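You operate a simulated robot arm through the tools that you are given. There is no shell and no other tool.

Carry out the task below with a simulated robot arm. There is one attempt and no reset: what you move stays moved.

Task
Pump flower food into the can twice, then water the orange pot till its compost is dark.
Fine: keep the saucer dry and put the can back. Set down upright: watering can.

It is judged by the outcome, as a careful person would: the job done as asked, and still so three seconds after it is handed in. It fails if anything else is knocked over, pushed out of place, dropped, spilled or broken.

Robot
A 7-joint arm with a two-finger parallel gripper, fixed in place. Base frame: the origin is at the foot of the arm, x ahead of it, y to its left, z up; the work surface is at about z = 860. Units: mm, degrees, N and s.
Its first joint turns from -149.0 to 149.0 degrees. Payload 3.43 kg.
Tool frame: the origin (TCP) lies between the finger pads and is the grasp point; the fingertips stand 30 mm ahead of it; z points along the fingers, y is the line along which they close. Largest opening 94 mm; finger width 28, thickness 10; the body of the gripper, 50 by 96 mm, starts 55 mm behind the TCP.
Orientation is that of the tool frame in the base frame, as [roll, pitch, yaw] about the fixed x, y, z axes, in that order (R = Rz(yaw) Ry(pitch) Rx(roll)). With the fingers straight down and closing along the base's y, the tool's x points along the base's -x, its y along +y and its z along -z.

Tools
- The arm moves only by the tool move_arm. Its argument "steps" is a list of rows, each a list of 7 numbers: the shift along the tool's x, y, z in cm, then the turn, a rotation vector about the tool's x, y, z in degrees, then the finger opening in cm, from 0 to 9.4. In form: [[x, y, z, ax, ay, az, claw], ...]. A call has 1 to 20 rows; each row shifts and turns the commanded pose from where the row before left it, along the tool's axes as they then stand. A row lasts 0.2 s, in which the tool goes at most 50 mm and 8.6 degrees; a call with a longer step from one row to the next is refused whole, and so is a gripper value outside its range. A pose out of reach is approached as far as the arm can. The call stops where the force on the tool passes 40 N (or 10 N more than at its start, if that is more) or the arm is blocked; 0.2 s more then pass. Each finger travels about 45 mm/s and halts on what it meets, pressing with about 45 N; the grip force reading is that of the motor and also rises with nothing between the fingers. The clock runs only during rows and for 0.2 s after the last one: add rows that do not move to give the fingers time. The reply holds the time, the measured pose of the TCP, the force on the tool along the base axes, the opening and the grip force, in the units named above and with some noise, with the torque about the TCP (base axes, N m) and any sound that the robot's microphone picked up, and new pictures: "views" is both (left out), scene, wrist or none.
- Cameras (640 x 400 px; columns grow to the right, rows downward): "scene" is fixed at [401, 648.6, 1661.4]; the picture's right is [0.72, -0.69, 0.00], its down [-0.68, -0.70, -0.21] and it looks along [0.15, 0.15, -0.98] (base axes); focal length 283 px, centre (320, 200). "wrist" rides on the gripper at [76, 14, -102] in the tool frame; the picture's right is [-0.18, 0.98, 0.00], its down [-0.75, -0.14, -0.64] and it looks along [-0.63, -0.12, 0.77] (tool axes); focal length 243 px, centre (320, 200). There is no depth. A picture from a camera that has moved, and an enlarged one, comes with that camera's place and axes in the base frame and with its lens.
- zoom(camera, box): a new picture of the part [left, top, right, bottom] of that camera's present view, enlarged. No time passes.
- finish_job(): hands the job in; it is judged then, once.

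Nothing tells you positions but the pictures and the camera data. Unless the task says otherwise, let go and move clear before handing in.

The tools are called as name(argument=value, ...) on one line, values as JSON. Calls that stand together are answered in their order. move_arm: Moves the arm, as the interface text tells. Its arguments: {"type":"object","properties":{"steps":{"type":"array","items":{"type":"array","items":{"type":"number"}}},"views":{"type":"string","enum":["both","scene","wrist","none"]}},"required":["steps"]} The other tools are called the same way: zoom (camera, box) takes an enlarged picture of a part of a camera's view; finish_job () hands the job in.

At the start:

```text
time_s: 0.0
position: [287.4, 944.7, 1234.1]
ee_rot: [179.9, 0.0, -179.9]
ft_force: [0.6, 0.3, 0.7]
torque: [-0.01, -0.01, -0.01]
width: 93.9
finger_force: 0.1
```

scene: 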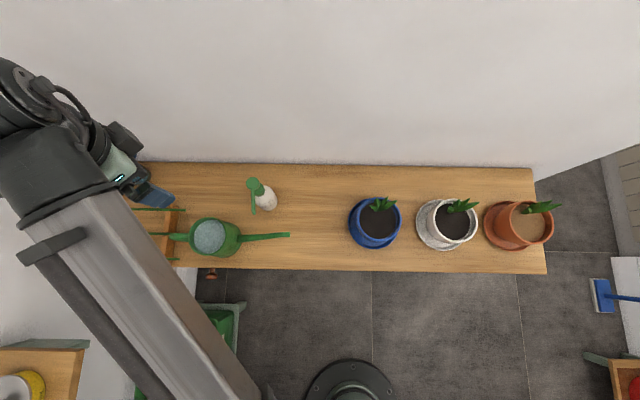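
wrist: 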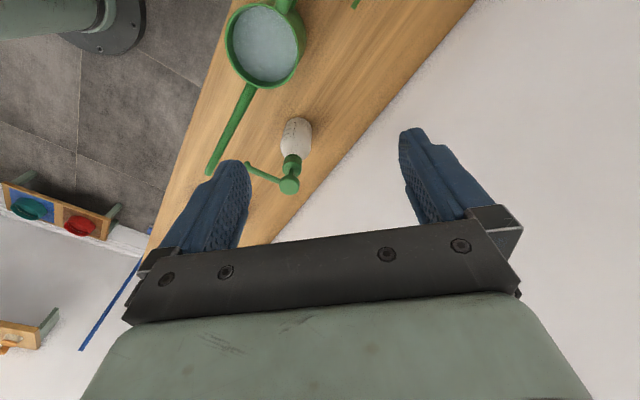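

I see a bench with a green watering can, a pump bottle, and blue, white and orange pots, with the arm on the left. I'll take enlarged pictures first to work out positions.

zoom(camera="scene", box=[130, 150, 330, 275])

zoom(camera="scene", box=[330, 160, 570, 280])

zoom(camera="wrist", box=[160, 0, 400, 200])

```text
3.20 times, centred on (230, 212) of scene
camera zoom: at [401.0, 648.6, 1661.4], right [0.72, -0.69, 0.0], down [-0.68, -0.7, -0.21], along [0.15, 0.15, -0.98], focal length 904 px, centre (608, 160)
```

zoom: 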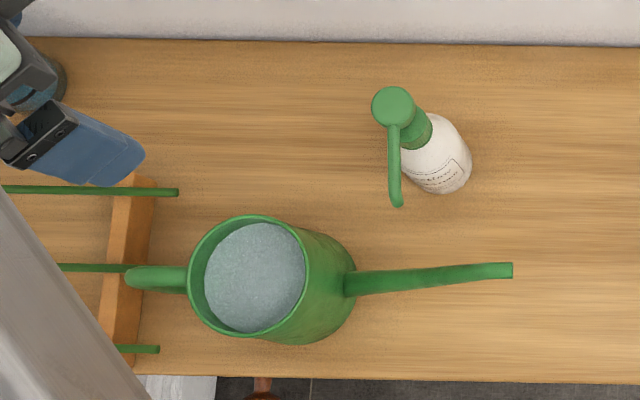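

```text
2.67 times, centred on (450, 220) of scene
camera zoom: at [401.0, 648.6, 1661.4], right [0.72, -0.69, 0.0], down [-0.68, -0.7, -0.21], along [0.15, 0.15, -0.98], focal length 754 px, centre (-27, 147)
```

zoom: 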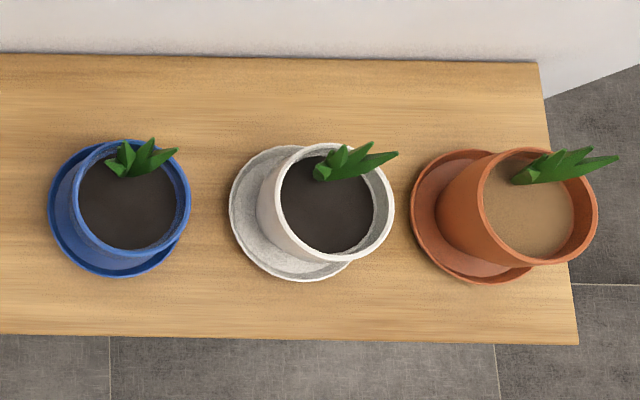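

```text
2.00 times, centred on (280, 100) of wrist
camera zoom: at [211.3, 959.2, 1337.0], right [0.18, 0.98, 0.0], down [0.75, -0.14, 0.64], along [0.63, -0.12, -0.77], focal length 485 px, centre (400, 400)
```

zoom: 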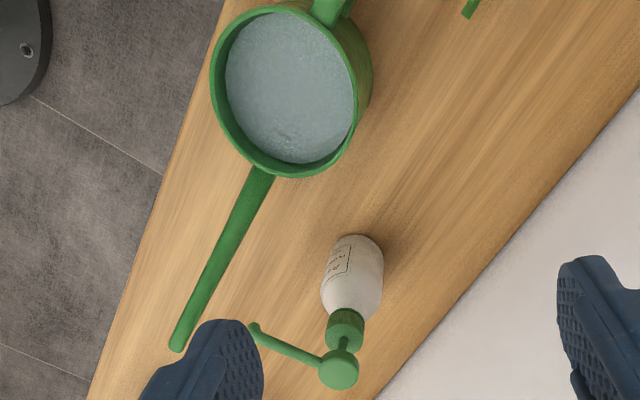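

The can sits near (246, 878) with its rim at about z 961, its handle pointing away along the bench to the left and its spout towards the pots. The pump head is near (413, 874, 1043) and the orange pot near (850, 352). Next I move the gripper to look at the can from the robot's side.

move_arm(steps=[[2.52, -3.37, 1.4, 0, 0, 0, 9.4], [2.52, -3.37, 1.4, 0, 0, 0, 9.4], [2.52, -3.37, 1.4, 0, 0, 0, 9.4], [2.52, -3.37, 1.4, 0, 0, 0, 9.4], [2.52, -3.37, 1.4, 0, 0, 0, 9.4], [2.52, -3.37, 1.4, 0, 0, 0, 9.4], [0, 0, 0, 0, 0, -7.67, 9.4], [0, 0, 0, 0, 0, -7.67, 9.4], [0, 0, 0, 0, 0, -7.67, 9.4], [0, 0, 0, 0, 0, -7.67, 9.4], [0, 0, 0, 0, 0, -7.67, 9.4], [0, 0, 0, 0, 0, -7.67, 9.4]], views="both")

```text
time_s: 2.6
position: [136.3, 743.0, 1150.3]
ee_rot: [-180.0, 0.0, -133.9]
ft_force: [-0.2, -0.4, -0.7]
torque: [-0.02, 0.0, 0.01]
width: 94.0
finger_force: 0.0
camera wrist: at [73.6, 697.5, 1253.5], right [-0.58, 0.81, 0.0], down [0.62, 0.45, 0.64], along [0.52, 0.37, -0.77], focal length 243 px, centre (320, 200)
```

scene: 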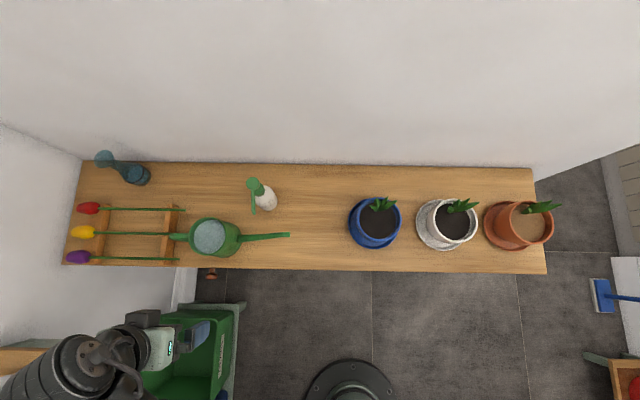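
wrist: 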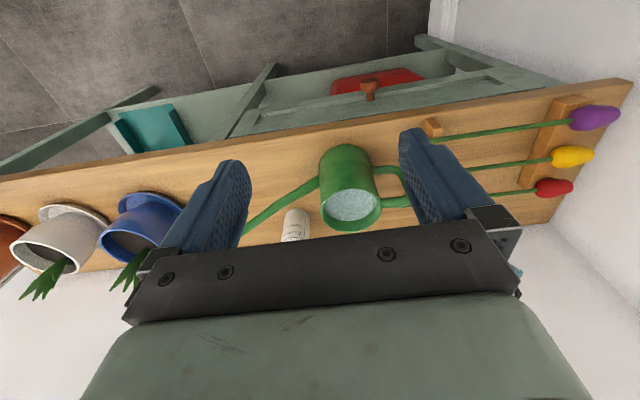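

Now I can see three tulips on wooden strips to the left of the can, with the stems close to the can's handle. I'll enlarge both views.

zoom(camera="scene", box=[60, 140, 300, 280])

zoom(camera="wrist", box=[220, 80, 460, 260])

zoom(camera="scene", box=[140, 190, 260, 270])

```text
2.67 times, centred on (180, 210) of scene
camera zoom: at [401.0, 648.6, 1661.4], right [0.72, -0.69, 0.0], down [-0.68, -0.7, -0.21], along [0.15, 0.15, -0.98], focal length 754 px, centre (693, 173)
```

zoom: 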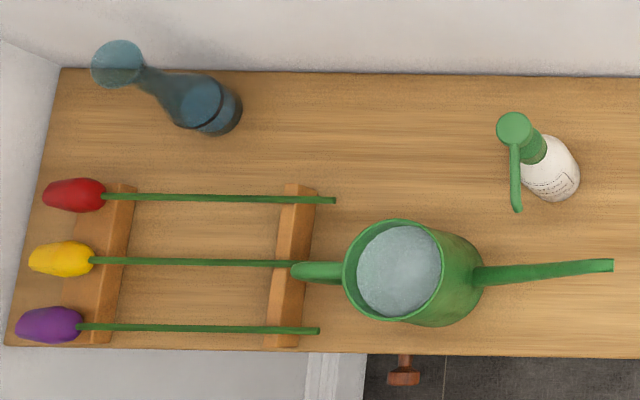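

```text
2.22 times, centred on (340, 170) of wrist
camera zoom: at [73.6, 697.5, 1253.5], right [-0.58, 0.81, 0.0], down [0.62, 0.45, 0.64], along [0.52, 0.37, -0.77], focal length 539 px, centre (276, 267)
```

zoom: 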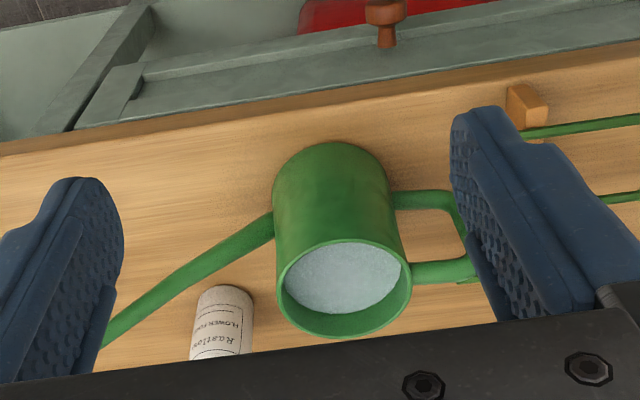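

```text
5.00 times, centred on (200, 230) of scene
camera zoom: at [401.0, 648.6, 1661.4], right [0.72, -0.69, 0.0], down [-0.68, -0.7, -0.21], along [0.15, 0.15, -0.98], focal length 1413 px, centre (920, 50)
```

zoom: 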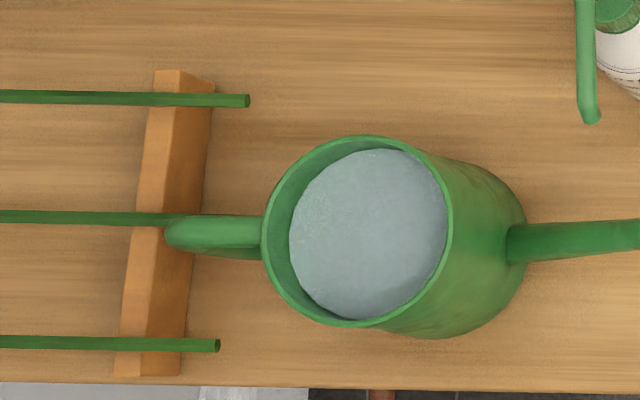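

The handle is a C-shaped loop, and the yellow tulip's stem ends close below it. I move lower and tilt for a side profile of the handle.

move_arm(steps=[[-0.77, 2.23, 3.5, 0, 0, 0, 9.4], [-0.77, 2.23, 3.5, 0, 0, 0, 9.4], [-0.77, 2.23, 3.5, 0, 0, 0, 9.4], [-0.77, 2.23, 3.5, 0, 0, 0, 9.4], [0, 0, 0, 0, -7.5, 0, 9.4], [0, 0, 0, 0, -7.5, 0, 9.4], [0, 0, 0, 0, -7.5, 0, 9.4], [0, 0, 0, 0, -7.5, 0, 9.4]], views="both")

```text
time_s: 4.4
position: [94.4, 827.3, 1009.3]
ee_rot: [180.0, 30.1, -134.1]
ft_force: [-0.9, 0.9, -0.2]
torque: [-0.01, 0.0, -0.02]
width: 93.9
finger_force: 0.1
camera wrist: at [2.4, 752.2, 1060.4], right [-0.6, 0.8, 0.09], down [0.33, 0.14, 0.93], along [0.73, 0.59, -0.35], focal length 243 px, centre (320, 200)
```

scene: 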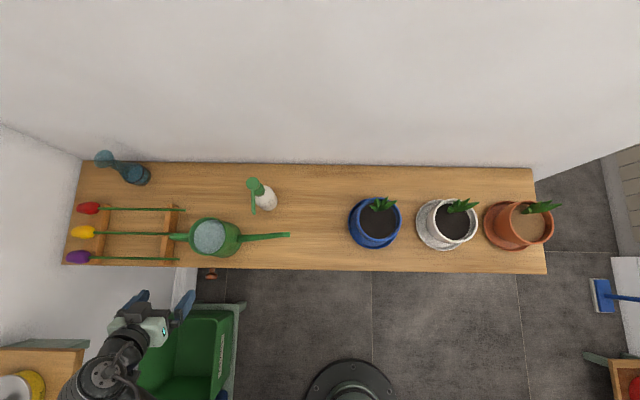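
wrist: 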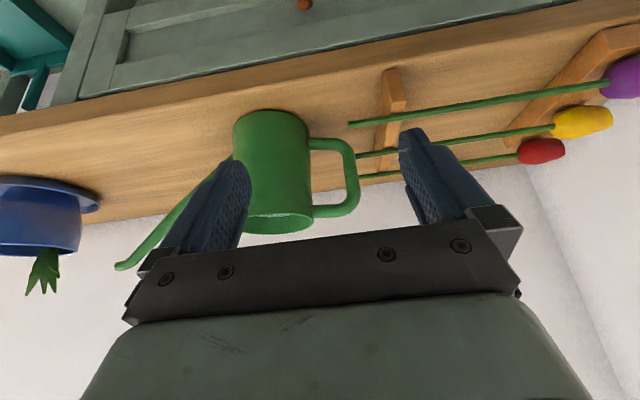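

zoom(camera="wrist", box=[220, 90, 420, 250])

```text
2.50 times, centred on (320, 170) of wrist
camera zoom: at [2.4, 752.2, 1060.4], right [-0.6, 0.8, 0.09], down [0.33, 0.14, 0.93], along [0.73, 0.59, -0.35], focal length 606 px, centre (320, 275)
```

zoom: 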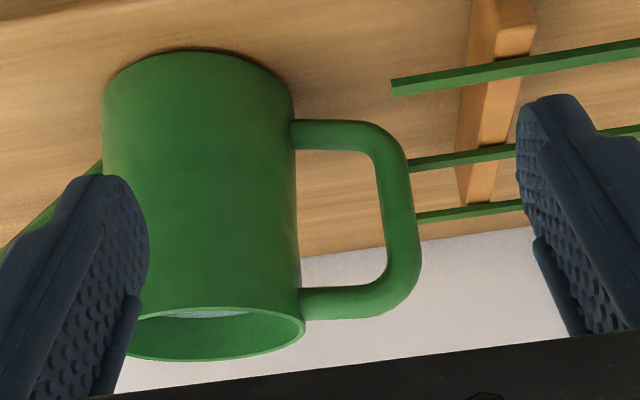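

The handle is a round rod of about 15 mm: the top bar is at about z 977, and the outer upright is about 95 mm from the can's axis. The yellow stem's end is close beside it at about z 906. I rise, go above the handle, and turn so the fingers close across it.

move_arm(steps=[[0, 0, 0, 0, 7.5, 0, 9.4], [0, 0, 0, 0, 7.5, 0, 9.4], [0, 0, 0, 0, 7.5, 0, 9.4], [0, 0, 0, 0, 7.5, 0, 9.4], [0, 0, -3.3, 0, 0, 0, 7], [0, 0, -3.3, 0, 0, 0, 6], [-4.8, 0.43, 0, 0, 0, 0, 6], [-4.8, 0.43, 0, 0, 0, 0, 6], [-4.8, 0.43, 0, 0, 0, 0, 6], [0, 0, 0, 0, 0, 8.2, 6], [0, 0, 0, 0, 0, 8.2, 6], [0, 0, 0, 0, 0, 8.2, 6], [0, 0, 0, 0, 0, 8.2, 6], [0, 0, 0, 0, 0, 8.2, 6], [0, 0, 0, 0, 0, 8.2, 6], [0, 0, 0, 0, 0, 8.2, 6], [0, 0, 0, 0, 0, 8.2, 6], [0, 0, 0, 0, 0, 8.2, 6], [0, 0, 0, 0, 0, 8.2, 6], [0, 0, 0, 0, 0, 8.0, 6]], views="both")

```text
time_s: 8.6
position: [185.0, 940.0, 1076.6]
ee_rot: [-180.0, 0.0, 135.9]
ft_force: [0.2, 0.3, -0.6]
torque: [0.01, 0.02, 0.0]
width: 59.9
finger_force: 0.1
camera wrist: at [139.6, 1003.2, 1179.1], right [0.82, 0.58, 0.0], down [0.44, -0.63, 0.64], along [0.37, -0.52, -0.77], focal length 243 px, centre (320, 200)
```

scene: 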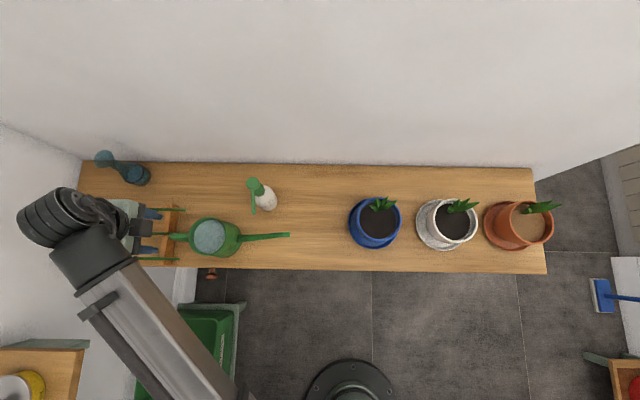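
wrist: 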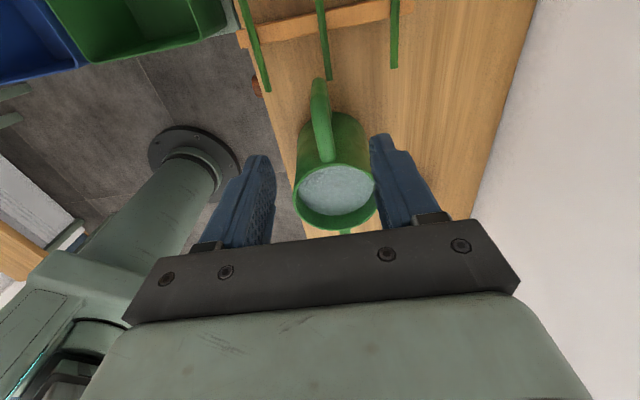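

The pose was reached exactly. I zoom in to line up the handle and the stems.

zoom(camera="wrist", box=[230, 0, 430, 240])

zoom(camera="scene", box=[120, 190, 260, 280])

```text
1.67 times, centred on (330, 120) of wrist
camera zoom: at [139.6, 1003.2, 1179.1], right [0.82, 0.58, 0.0], down [0.44, -0.63, 0.64], along [0.37, -0.52, -0.77], focal length 404 px, centre (303, 333)
```

zoom: 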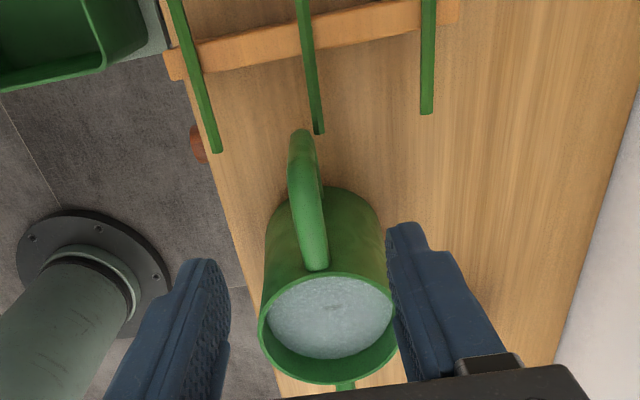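

```text
4.44 times, centred on (190, 235) of scene
camera zoom: at [401.0, 648.6, 1661.4], right [0.72, -0.69, 0.0], down [-0.68, -0.7, -0.21], along [0.15, 0.15, -0.98], focal length 1256 px, centre (898, 44)
```

zoom: 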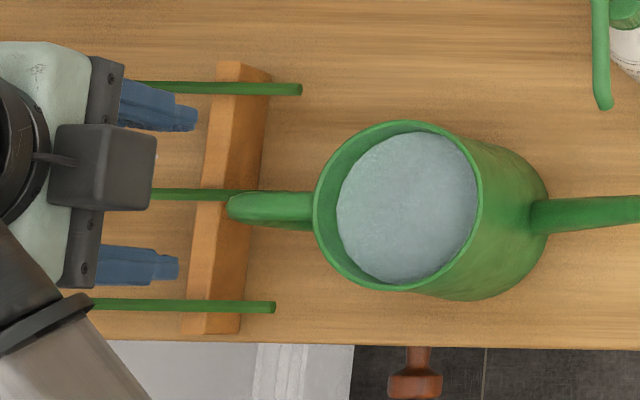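

The handle lies centred between the fingers to within about 1.5 mm. I descend until the fingertips are just above the stems, then check before closing.

move_arm(steps=[[0, 0.15, 2.5, 0, 0, 0, 5.5], [0, 0, 2.5, 0, 0, 0, 5.0], [0, 0, 2.5, 0, 0, 0, 5.0], [0, 0, 2.5, 0, 0, 0, 5.0], [0, 0, 1.6, 0, 0, 0, 5.0], [0, 0, 1.0, 0, 0, 0, 5.0]], views="both")

```text
time_s: 10.0
position: [184.3, 940.5, 949.7]
ee_rot: [179.9, 0.0, 136.0]
ft_force: [0.5, 0.4, 0.0]
torque: [0.01, -0.02, 0.03]
width: 50.0
finger_force: 0.1
camera wrist: at [139.4, 1003.6, 1052.5], right [0.81, 0.58, 0.0], down [0.44, -0.63, 0.64], along [0.37, -0.52, -0.77], focal length 243 px, centre (320, 200)
```

scene: 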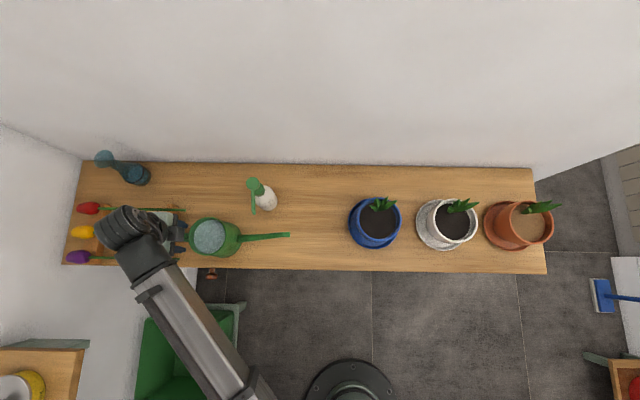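
wrist: 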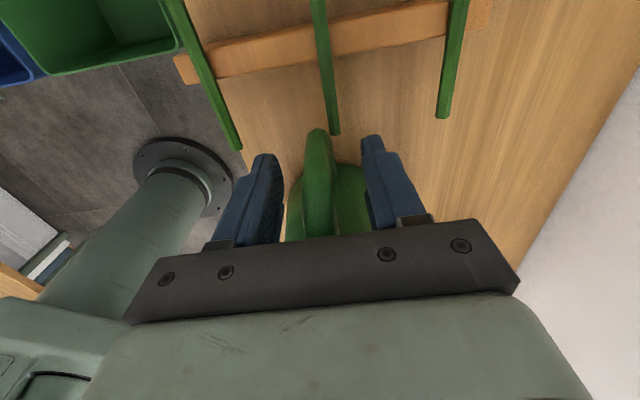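

zoom(camera="wrist", box=[220, 100, 420, 250])

```text
2.67 times, centred on (320, 175) of wrist
camera zoom: at [139.4, 1003.6, 1052.5], right [0.81, 0.58, 0.0], down [0.44, -0.63, 0.64], along [0.37, -0.52, -0.77], focal length 647 px, centre (320, 267)
```

zoom: 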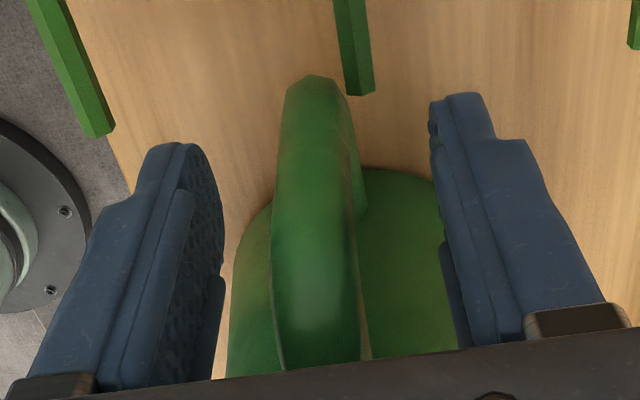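

The handle is centred between the pads within about 1 mm, so I close on it.

move_arm(steps=[[0, -0.08, 0, 0, 0, 0, 3.0], [0, 0, 0, 0, 0, 0, 1.0], [0, 0, 0, 0, 0, 0, 0], [0, 0, 0, 0, 0, 0, 0], [0, 0, 0, 0, 0, 0, 0]], views="both")

```text
time_s: 11.2
position: [183.6, 941.0, 949.9]
ee_rot: [179.9, 0.0, 136.0]
ft_force: [0.3, 1.4, 0.2]
torque: [0.02, 0.02, 0.0]
width: 19.8
finger_force: 45.2
camera wrist: at [139.2, 1003.2, 1052.8], right [0.81, 0.58, 0.0], down [0.44, -0.62, 0.64], along [0.37, -0.52, -0.77], focal length 243 px, centre (320, 200)
```

scene: 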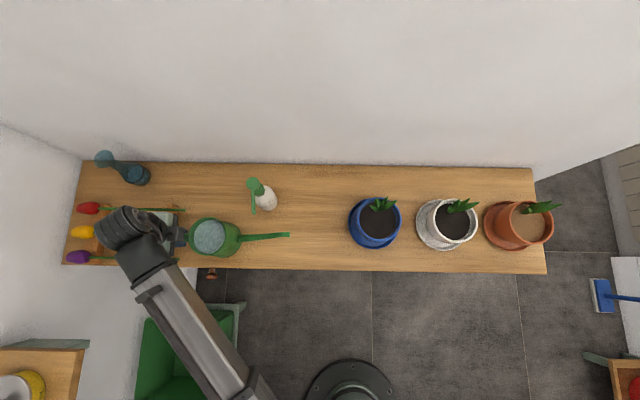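
wrist: 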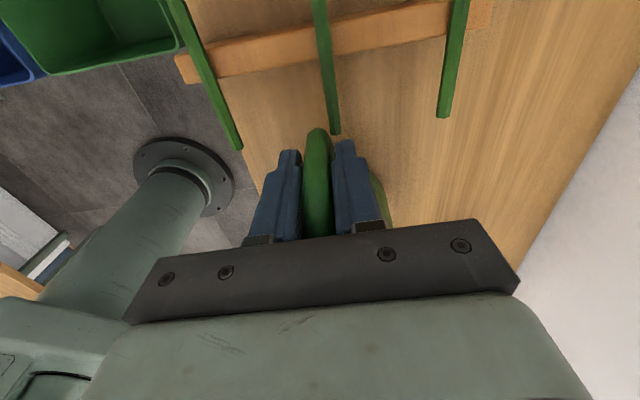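

The grip holds at 19.8 mm. I lift just 4 mm to see whether the can stays level in the grip.

move_arm(steps=[[0, 0, -0.1, 0, 0, 0, 0], [0, 0, -0.1, 0, 0, 0, 0], [0, 0, -0.1, 0, 0, 0, 0], [0, 0, -0.1, 0, 0, 0, 0], [0, 0, 0, 0, 0, 0, 0]], views="both")

zoom(camera="scene", box=[120, 190, 300, 280])

```text
time_s: 12.4
position: [185.6, 941.4, 953.7]
ee_rot: [-180.0, 0.0, 136.0]
ft_force: [-1.2, 0.1, -7.8]
torque: [0.43, 0.45, 0.0]
width: 20.1
finger_force: 45.2
camera wrist: at [139.3, 1004.1, 1056.6], right [0.81, 0.58, 0.0], down [0.44, -0.62, 0.64], along [0.37, -0.52, -0.77], focal length 243 px, centre (320, 200)
```

scene: 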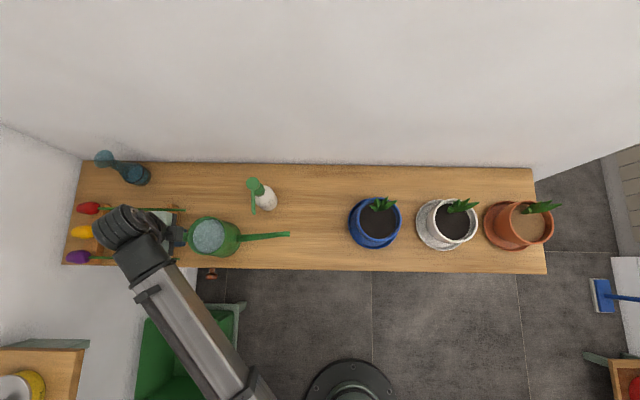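
wrist: 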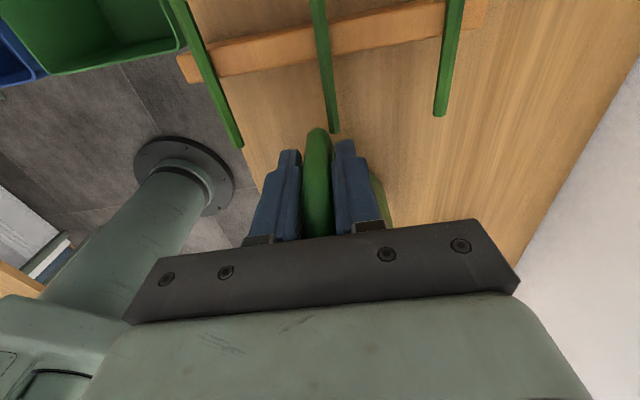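

```text
3.56 times, centred on (210, 235) of scene
camera zoom: at [401.0, 648.6, 1661.4], right [0.72, -0.69, 0.0], down [-0.68, -0.7, -0.21], along [0.15, 0.15, -0.98], focal length 1005 px, centre (711, 76)
```

zoom: 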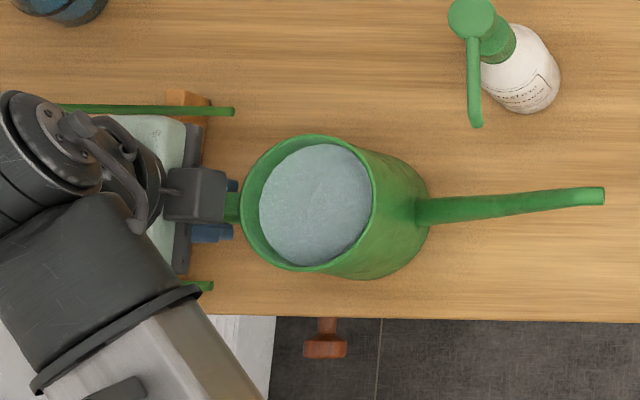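

The can hangs level at about 0.8 kg with the spout tip unmoved. I slide it along the bench, spout first, staying low and away from the stem.

move_arm(steps=[[-0.4, 0, 0, 0, 0, 0, 0], [-0.8, 0, 0, 0, 0, 0, 0], [-1.0, 0, 0, 0, 0, 0, 0], [-1.0, 0, -0.1, 0, 0, 0, 0], [-1.0, 0, -0.1, 0, 0, 0, 0], [-1.0, 0, 0, 0, 0, 0, 0], [-1.0, 0, 0, 0, 0, 0, 0], [-1.0, 0, 0, 0, 0, 0, 0], [-1.0, 0, 0, 0, 0, 0, 0], [-0.8, 0, 0, 0, 0, 0, 0], [-0.4, 0, 0, 0, 0, 0, 0], [0, 0, 0, 0, 0, 0, 0]], views="both")

zoom(camera="scene", box=[160, 160, 340, 280])

```text
time_s: 15.0
position: [252.2, 875.3, 955.4]
ee_rot: [-180.0, 0.1, 136.0]
ft_force: [-0.3, 1.0, -7.5]
torque: [0.49, 0.45, 0.01]
width: 20.0
finger_force: 45.1
camera wrist: at [207.8, 938.1, 1058.5], right [0.82, 0.58, 0.0], down [0.44, -0.62, 0.64], along [0.37, -0.52, -0.77], focal length 243 px, centre (320, 200)
```

scene: 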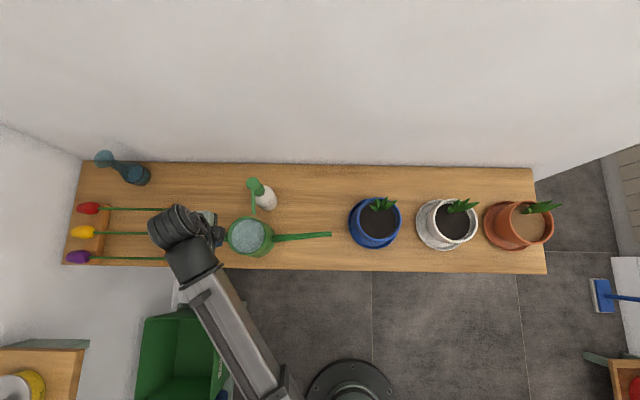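
wrist: 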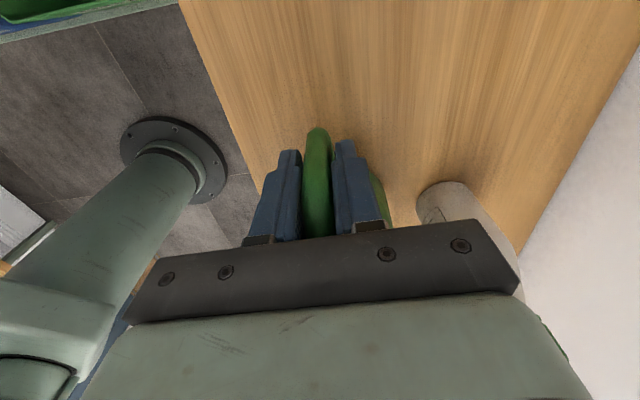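

```text
3.33 times, centred on (250, 220) of scene
camera zoom: at [401.0, 648.6, 1661.4], right [0.72, -0.69, 0.0], down [-0.68, -0.7, -0.21], along [0.15, 0.15, -0.98], focal length 942 px, centre (553, 133)
```

zoom: 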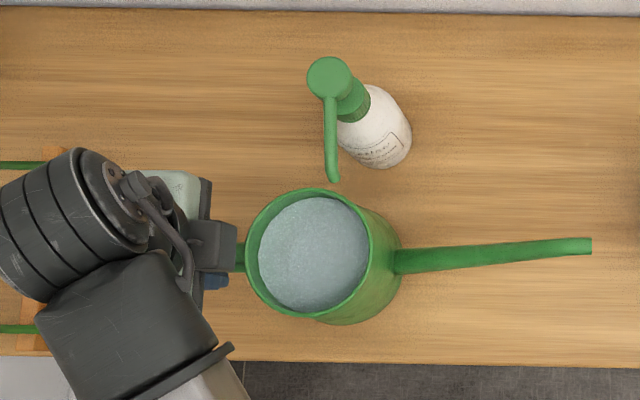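

The can's mouth now needs to go about 28 mm further along the bench and 26 mm toward the bottle to sit under the nozzle. I make that move and check.

move_arm(steps=[[-0.4, 0, 0, 0, 0, 0, 0], [-0.8, 0, 0, 0, 0, 0, 0], [-0.9, 0, 0, 0, 0, 0, 0], [-0.5, 0, 0, 0, 0, 0, 0], [-0.2, 0, 0, 0, 0, 0, 0], [0, 0.3, 0, 0, 0, 0, 0], [0, 0.7, 0, 0, 0, 0, 0], [0, 0.8, 0, 0, 0, 0, 0], [0, 0.5, 0, 0, 0, 0, 0], [0, 0.3, 0, 0, 0, 0, 0], [0, 0, 0, 0, 0, 0, 0]], views="both")

zoom(camera="scene", box=[160, 160, 340, 280])

zoom(camera="wrist", box=[300, 100, 540, 250])

```text
time_s: 17.4
position: [290.8, 873.9, 954.5]
ee_rot: [180.0, 0.0, 135.9]
ft_force: [-0.3, 0.4, -7.0]
torque: [0.47, 0.43, 0.01]
width: 20.0
finger_force: 44.8
camera wrist: at [245.9, 937.2, 1058.2], right [0.81, 0.58, 0.0], down [0.44, -0.62, 0.64], along [0.37, -0.52, -0.77], focal length 243 px, centre (320, 200)
```

scene: 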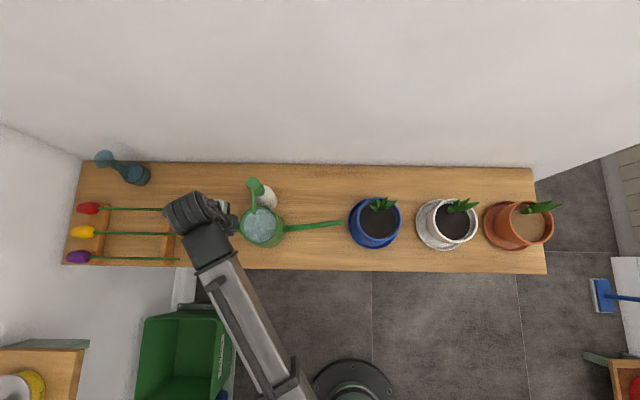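
wrist: 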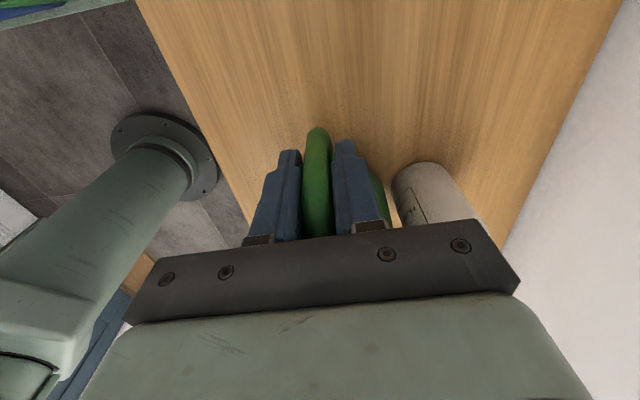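

```text
3.33 times, centred on (250, 220) of scene
camera zoom: at [401.0, 648.6, 1661.4], right [0.72, -0.69, 0.0], down [-0.68, -0.7, -0.21], along [0.15, 0.15, -0.98], focal length 942 px, centre (553, 133)
```

zoom: 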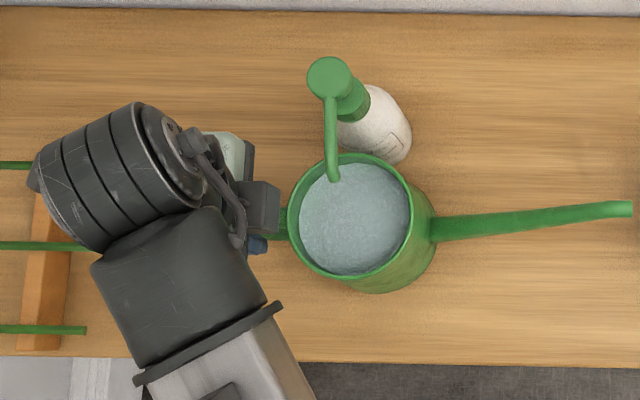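

```text
2.67 times, centred on (420, 175) of wrist
camera zoom: at [245.9, 937.2, 1058.2], right [0.81, 0.58, 0.0], down [0.44, -0.62, 0.64], along [0.37, -0.52, -0.77], focal length 647 px, centre (53, 267)
```

zoom: 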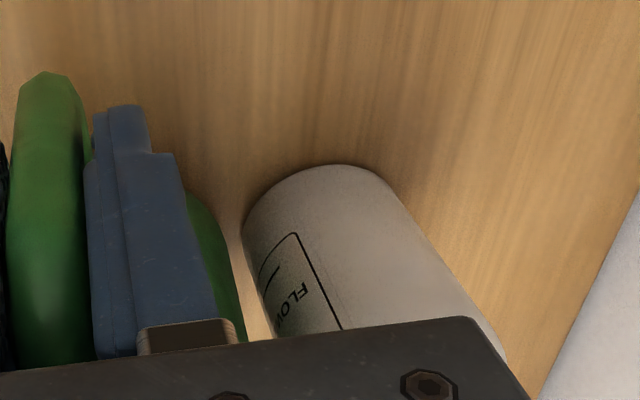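

The nozzle's drop line falls well inside the can's mouth, about 16 mm off centre, and the can clears the bottle. I lower the can the 6 mm onto the bench.

move_arm(steps=[[0, 0, 0.15, 0, 0, 0, 0], [0, 0, 0.15, 0, 0, 0, 0], [0, 0, 0.1, 0, 0, 0, 0], [0, 0, 0.1, 0, 0, 0, 0], [0, 0, 0.1, 0, 0, 0, 0], [0, 0, 0, 0, 0, 0, 0]], views="none")

```text
time_s: 18.8
position: [291.0, 874.7, 949.6]
ee_rot: [179.9, 0.1, 136.0]
ft_force: [-0.2, 0.8, 3.3]
torque: [-0.47, -0.51, -0.03]
width: 19.8
finger_force: 45.5
```

move_arm(steps=[[0, 0, -0.05, 0, 0, 0, 0], [0, 0, 0, 0, 0, 0, 0]], views="none")

```text
time_s: 19.4
position: [291.1, 874.3, 950.7]
ee_rot: [-179.9, 0.1, 136.0]
ft_force: [1.6, 1.5, 3.5]
torque: [-0.54, -0.6, 0.18]
width: 20.0
finger_force: 44.8
```

move_arm(steps=[[0, 0, -0.1, 0, 0, 0, 0], [0, 0, 0, 0, 0, 0, 0]], views="both")

zoom(camera="scene", box=[160, 160, 340, 280])

```text
time_s: 20.0
position: [290.0, 873.6, 950.8]
ee_rot: [-179.9, 0.0, 136.0]
ft_force: [0.3, 0.5, -6.8]
torque: [0.45, 0.5, -0.01]
width: 20.4
finger_force: 45.5
camera wrist: at [245.4, 937.4, 1053.9], right [0.81, 0.58, 0.0], down [0.45, -0.62, 0.64], along [0.37, -0.52, -0.77], focal length 243 px, centre (320, 200)
```

scene: 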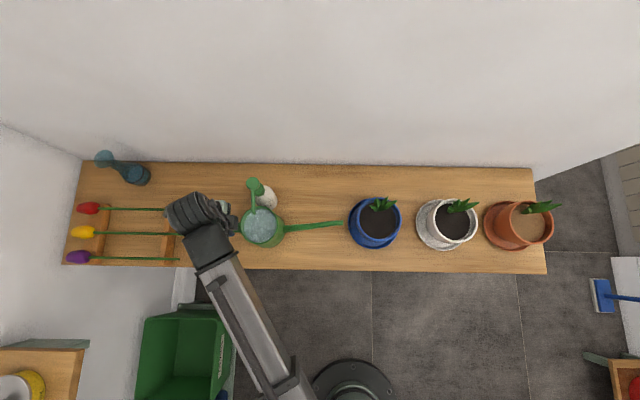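
wrist: 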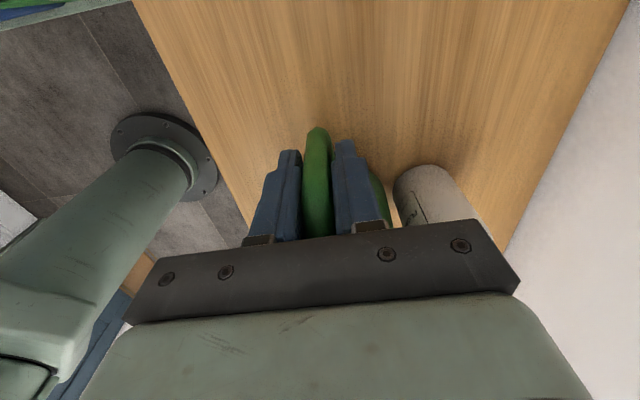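

```text
3.33 times, centred on (250, 220) of scene
camera zoom: at [401.0, 648.6, 1661.4], right [0.72, -0.69, 0.0], down [-0.68, -0.7, -0.21], along [0.15, 0.15, -0.98], focal length 942 px, centre (553, 133)
```

zoom: 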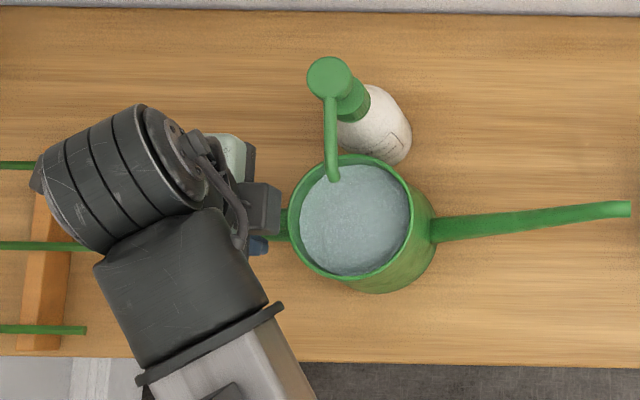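

move_arm(steps=[[0, 0, 0.08, 0, 0, 0, 0], [0, 0, 0, 0, 0, 0, 0], [0, 0, 0, 0, 0, 0, 2.6], [0, 0, 0, 0, 0, 0, 3.6], [0, 0, 0, 0, 0, 0, 5.0], [0, 0, 0, 0, 0, 0, 5.0]], views="both")

zoom(camera="scene", box=[160, 160, 340, 280])

```text
time_s: 21.4
position: [290.0, 873.9, 950.2]
ee_rot: [-180.0, 0.0, 136.0]
ft_force: [0.2, 0.5, -0.6]
torque: [0.01, 0.01, -0.01]
width: 50.1
finger_force: 0.1
camera wrist: at [245.1, 937.3, 1053.7], right [0.81, 0.58, 0.0], down [0.44, -0.62, 0.64], along [0.37, -0.52, -0.77], focal length 243 px, centre (320, 200)
```

scene: 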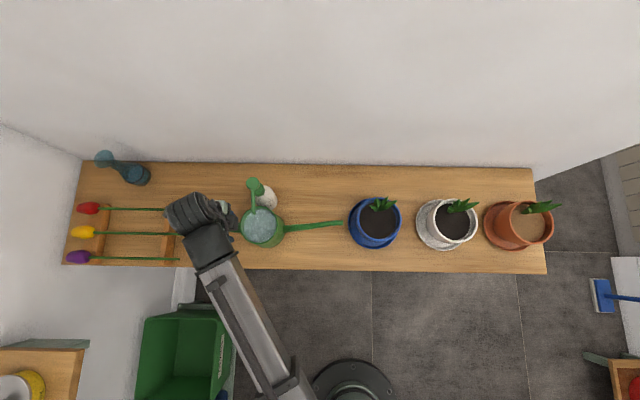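
wrist: 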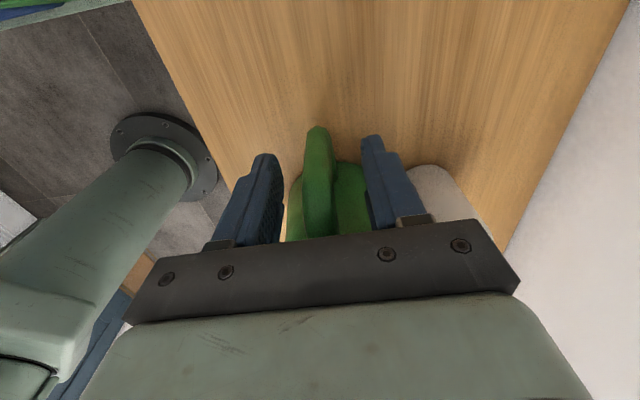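

```text
3.33 times, centred on (250, 220) of scene
camera zoom: at [401.0, 648.6, 1661.4], right [0.72, -0.69, 0.0], down [-0.68, -0.7, -0.21], along [0.15, 0.15, -0.98], focal length 942 px, centre (553, 133)
```

zoom: 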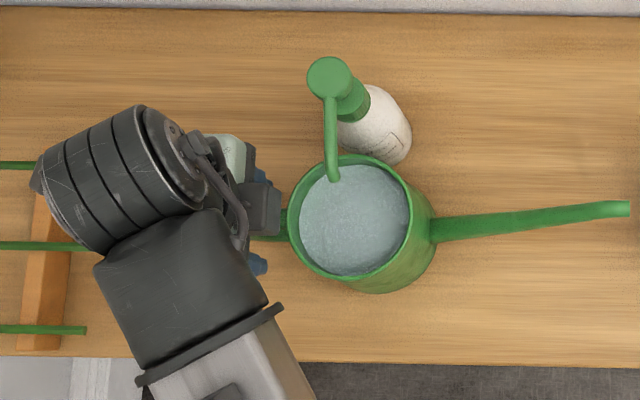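

The can stands upright under the nozzle and is released. I rise and go above the pump head with the fingers closed.

move_arm(steps=[[0, 0, -2.5, 0, 0, 0, 5], [0, 0, -4.25, 0, 0, 0, 5], [0, 0, -4.25, 0, 0, 0, 5], [0, 0, -4.25, 0, 0, 0, 5], [0, 0, -2.0, 0, 0, 0, 3], [-2.83, 2.83, 0, 0, 0, 0, 1], [-2.83, 2.83, 0, 0, 0, 0, 0], [-2.83, 2.83, 0, 0, 0, 0, 0], [0, 0, 0, 0, 0, 0, 0]], views="both")

zoom(camera="scene", box=[180, 150, 340, 260])

zoom(camera="wrist", box=[220, 80, 440, 240])

```text
time_s: 23.4
position: [410.4, 875.0, 1125.7]
ee_rot: [-180.0, 0.0, 135.9]
ft_force: [-0.1, -0.2, -0.3]
torque: [-0.01, -0.01, -0.01]
width: 0.0
finger_force: 32.7
camera wrist: at [364.9, 938.1, 1229.0], right [0.81, 0.58, 0.0], down [0.44, -0.62, 0.64], along [0.37, -0.52, -0.77], focal length 243 px, centre (320, 200)
```

scene: 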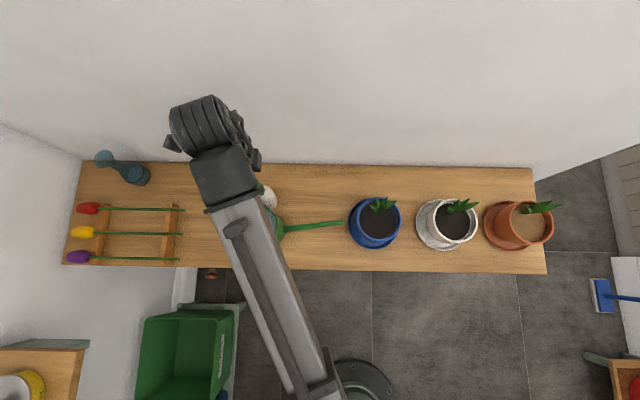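
wrist: 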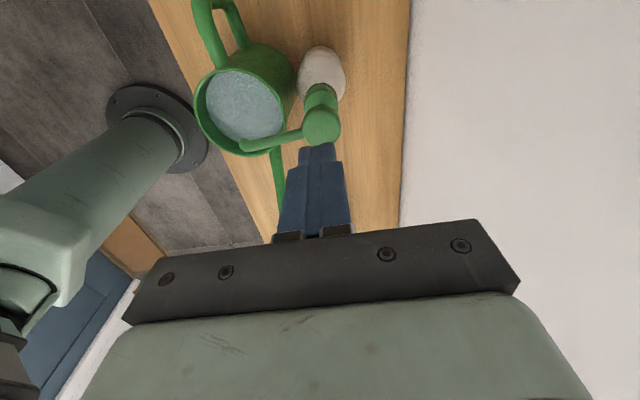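

```text
3.64 times, centred on (260, 205) of scene
camera zoom: at [401.0, 648.6, 1661.4], right [0.72, -0.69, 0.0], down [-0.68, -0.7, -0.21], along [0.15, 0.15, -0.98], focal length 1028 px, centre (538, 182)
```

zoom: 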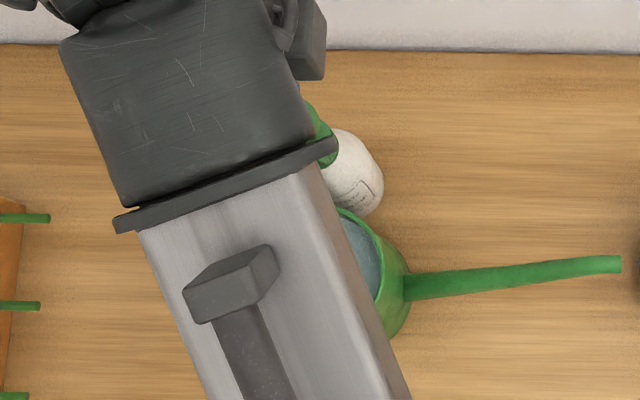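

```text
2.50 times, centred on (330, 160) of wrist
camera zoom: at [364.9, 938.1, 1229.0], right [0.81, 0.58, 0.0], down [0.44, -0.62, 0.64], along [0.37, -0.52, -0.77], focal length 606 px, centre (295, 300)
```

zoom: 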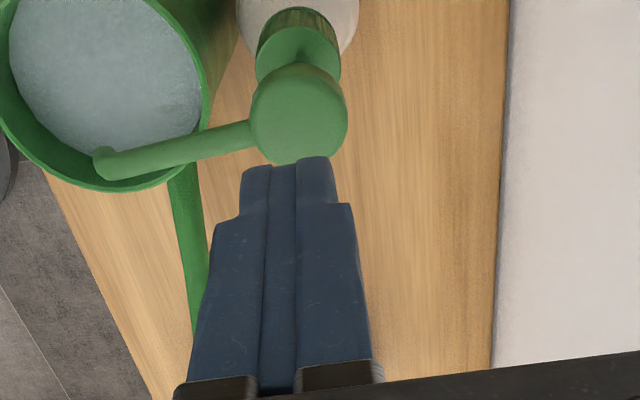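

The fingertips are right above the pump head with about 45 mm of gap. I descend in small steps to find contact.

move_arm(steps=[[0, 0.1, 1.5, 0, 0, 0, 0], [0, 0, 1.5, 0, 0, 0, 0], [0, 0, 0.5, 0, 0, 0, 0], [0, 0, 0.3, 0, 0, 0, 0], [0, 0, 0.3, 0, 0, 0, 0], [0, 0, 0, 0, 0, 0, 0]], views="wrist")

zoom(camera="wrist", box=[220, 80, 440, 240])

```text
time_s: 24.8
position: [411.3, 876.2, 1082.8]
ee_rot: [-179.9, 0.0, 135.9]
ft_force: [0.3, 0.5, 2.7]
torque: [-0.01, -0.04, 0.01]
width: 0.1
finger_force: 33.2
camera wrist: at [366.4, 940.0, 1186.0], right [0.81, 0.58, 0.0], down [0.44, -0.62, 0.64], along [0.37, -0.52, -0.77], focal length 243 px, centre (320, 200)
```

wrist: 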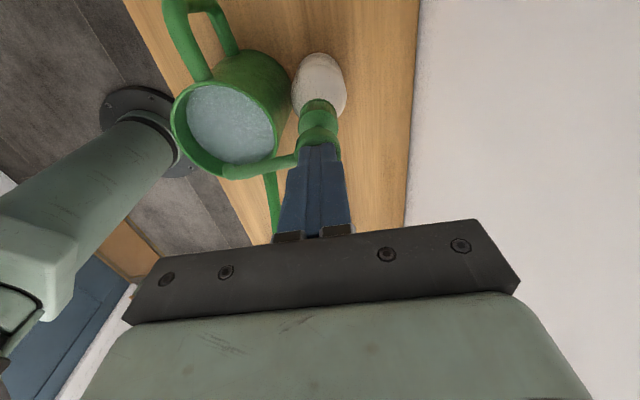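

```text
2.50 times, centred on (330, 160) of wrist
camera zoom: at [366.4, 940.0, 1186.0], right [0.81, 0.58, 0.0], down [0.44, -0.62, 0.64], along [0.37, -0.52, -0.77], focal length 606 px, centre (295, 300)
```

zoom: 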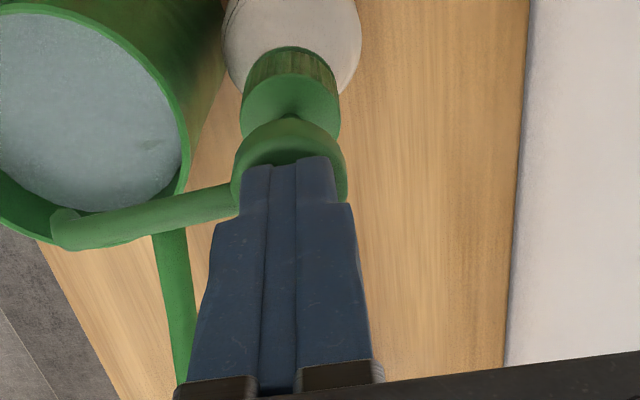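

Contact is at fingertip height about 1053 with a light spring force. Now the first pump stroke, in small steps.

move_arm(steps=[[0, 0, 0.25, 0, 0, 0, 0], [0, 0, 0.25, 0, 0, 0, 0], [0, 0, 0.25, 0, 0, 0, 0], [0, 0, 0.25, 0, 0, 0, 0]], views="none")

```text
time_s: 25.8
position: [413.0, 878.4, 1073.3]
ee_rot: [-179.9, 0.1, 136.0]
ft_force: [0.0, 0.1, 5.0]
torque: [-0.02, -0.01, 0.0]
width: 0.0
finger_force: 33.5
```

move_arm(steps=[[0, 0, 0.25, 0, 0, 0, 0], [0, 0, 0.25, 0, 0, 0, 0], [0, 0, 0.25, 0, 0, 0, 0]], views="wrist")

```text
time_s: 26.6
position: [411.3, 877.8, 1068.0]
ee_rot: [179.7, -0.1, 136.0]
ft_force: [0.7, 1.6, 33.4]
torque: [0.07, 0.0, -0.01]
width: 0.0
finger_force: 32.6
camera wrist: at [366.0, 939.4, 1170.3], right [0.82, 0.58, 0.0], down [0.44, -0.63, 0.64], along [0.37, -0.52, -0.77], focal length 243 px, centre (320, 200)
```

wrist: 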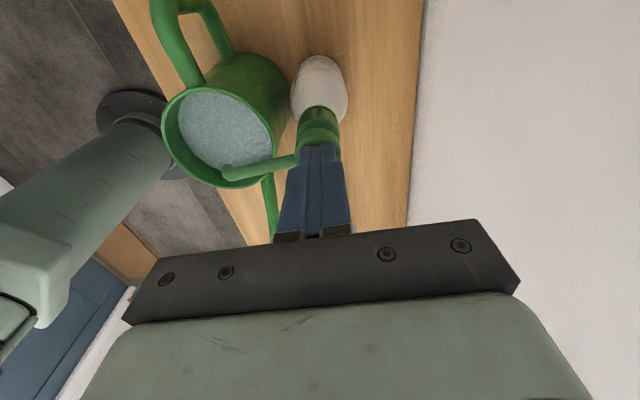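

The pump has bottomed out at 33 N, so the first stroke is done. I check the picture and then let the head rise fully.

zoom(camera="wrist", box=[140, 40, 380, 200])

move_arm(steps=[[0, 0, -0.25, 0, 0, 0, 0], [0, 0, -0.5, 0, 0, 0, 0], [0, 0, -0.5, 0, 0, 0, 0], [0, 0, -0.5, 0, 0, 0, 0], [0, 0, -0.5, 0, 0, 0, 0], [0, 0, -0.5, 0, 0, 0, 0], [0, 0, 0, 0, 0, 0, 0], [0, 0, 0, 0, 0, 0, 0]], views="wrist")

zoom(camera="wrist", box=[140, 40, 380, 200])

```text
2.50 times, centred on (260, 120) of wrist
camera zoom: at [366.0, 939.4, 1170.3], right [0.82, 0.58, 0.0], down [0.44, -0.63, 0.64], along [0.37, -0.52, -0.77], focal length 606 px, centre (470, 400)
```

zoom: 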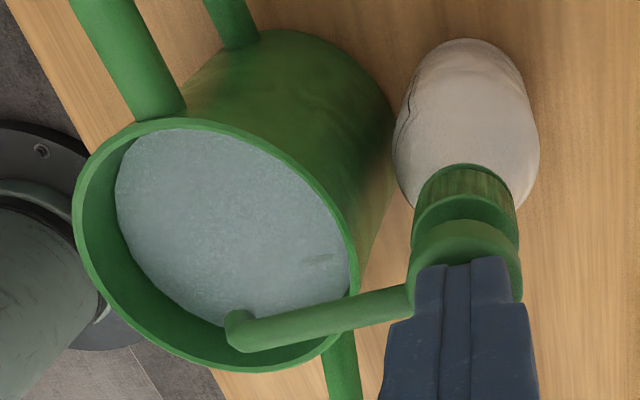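

```text
time_s: 28.4
position: [410.7, 877.5, 1092.6]
ee_rot: [180.0, 0.1, 136.0]
ft_force: [0.0, -0.1, -0.2]
torque: [0.01, -0.05, 0.05]
width: 0.0
finger_force: 32.6
camera wrist: at [365.9, 940.0, 1195.4], right [0.81, 0.58, 0.0], down [0.44, -0.62, 0.64], along [0.37, -0.52, -0.77], focal length 243 px, centre (320, 200)
```

wrist: 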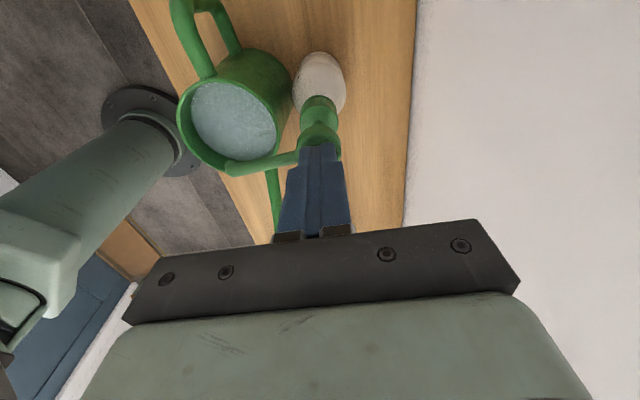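

```text
2.50 times, centred on (260, 120) of wrist
camera zoom: at [365.9, 940.0, 1195.4], right [0.81, 0.58, 0.0], down [0.44, -0.62, 0.64], along [0.37, -0.52, -0.77], focal length 606 px, centre (470, 400)
```

zoom: 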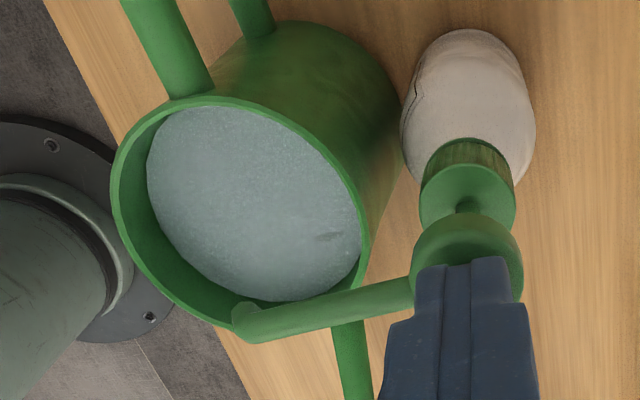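

The head came back up fully. Now the second stroke the same way.

move_arm(steps=[[0, 0, 0.5, 0, 0, 0, 0], [0, 0, 0.5, 0, 0, 0, 0], [0, 0, 0.4, 0, 0, 0, 0], [0, 0, 0.4, 0, 0, 0, 0], [0, 0, 0.3, 0, 0, 0, 0], [0, 0, 0.3, 0, 0, 0, 0], [0, 0, 0.25, 0, 0, 0, 0], [0, 0, 0.1, 0, 0, 0, 0]], views="wrist")

zoom(camera="wrist", box=[140, 40, 380, 200])

```text
time_s: 30.2
position: [411.8, 877.8, 1066.6]
ee_rot: [179.8, -0.1, 136.0]
ft_force: [0.2, 1.0, 34.3]
torque: [0.0, 0.04, -0.04]
width: 0.0
finger_force: 33.1
camera wrist: at [366.2, 939.3, 1170.1], right [0.81, 0.58, 0.0], down [0.44, -0.63, 0.64], along [0.37, -0.52, -0.77], focal length 243 px, centre (320, 200)
```

wrist: 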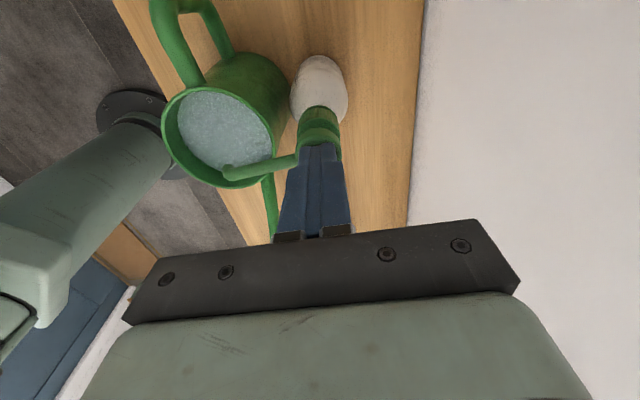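

```text
2.50 times, centred on (260, 120) of wrist
camera zoom: at [366.2, 939.3, 1170.1], right [0.81, 0.58, 0.0], down [0.44, -0.63, 0.64], along [0.37, -0.52, -0.77], focal length 606 px, centre (470, 400)
```

zoom: 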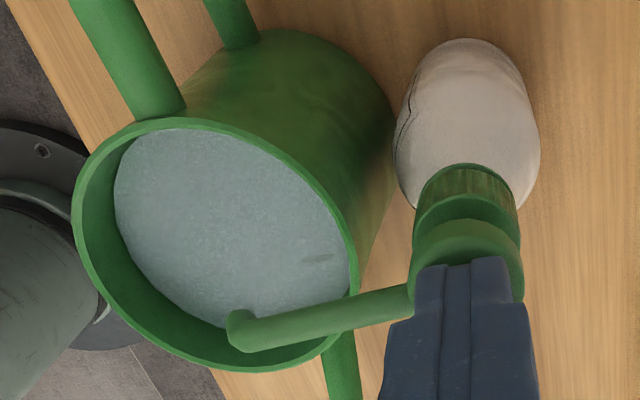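

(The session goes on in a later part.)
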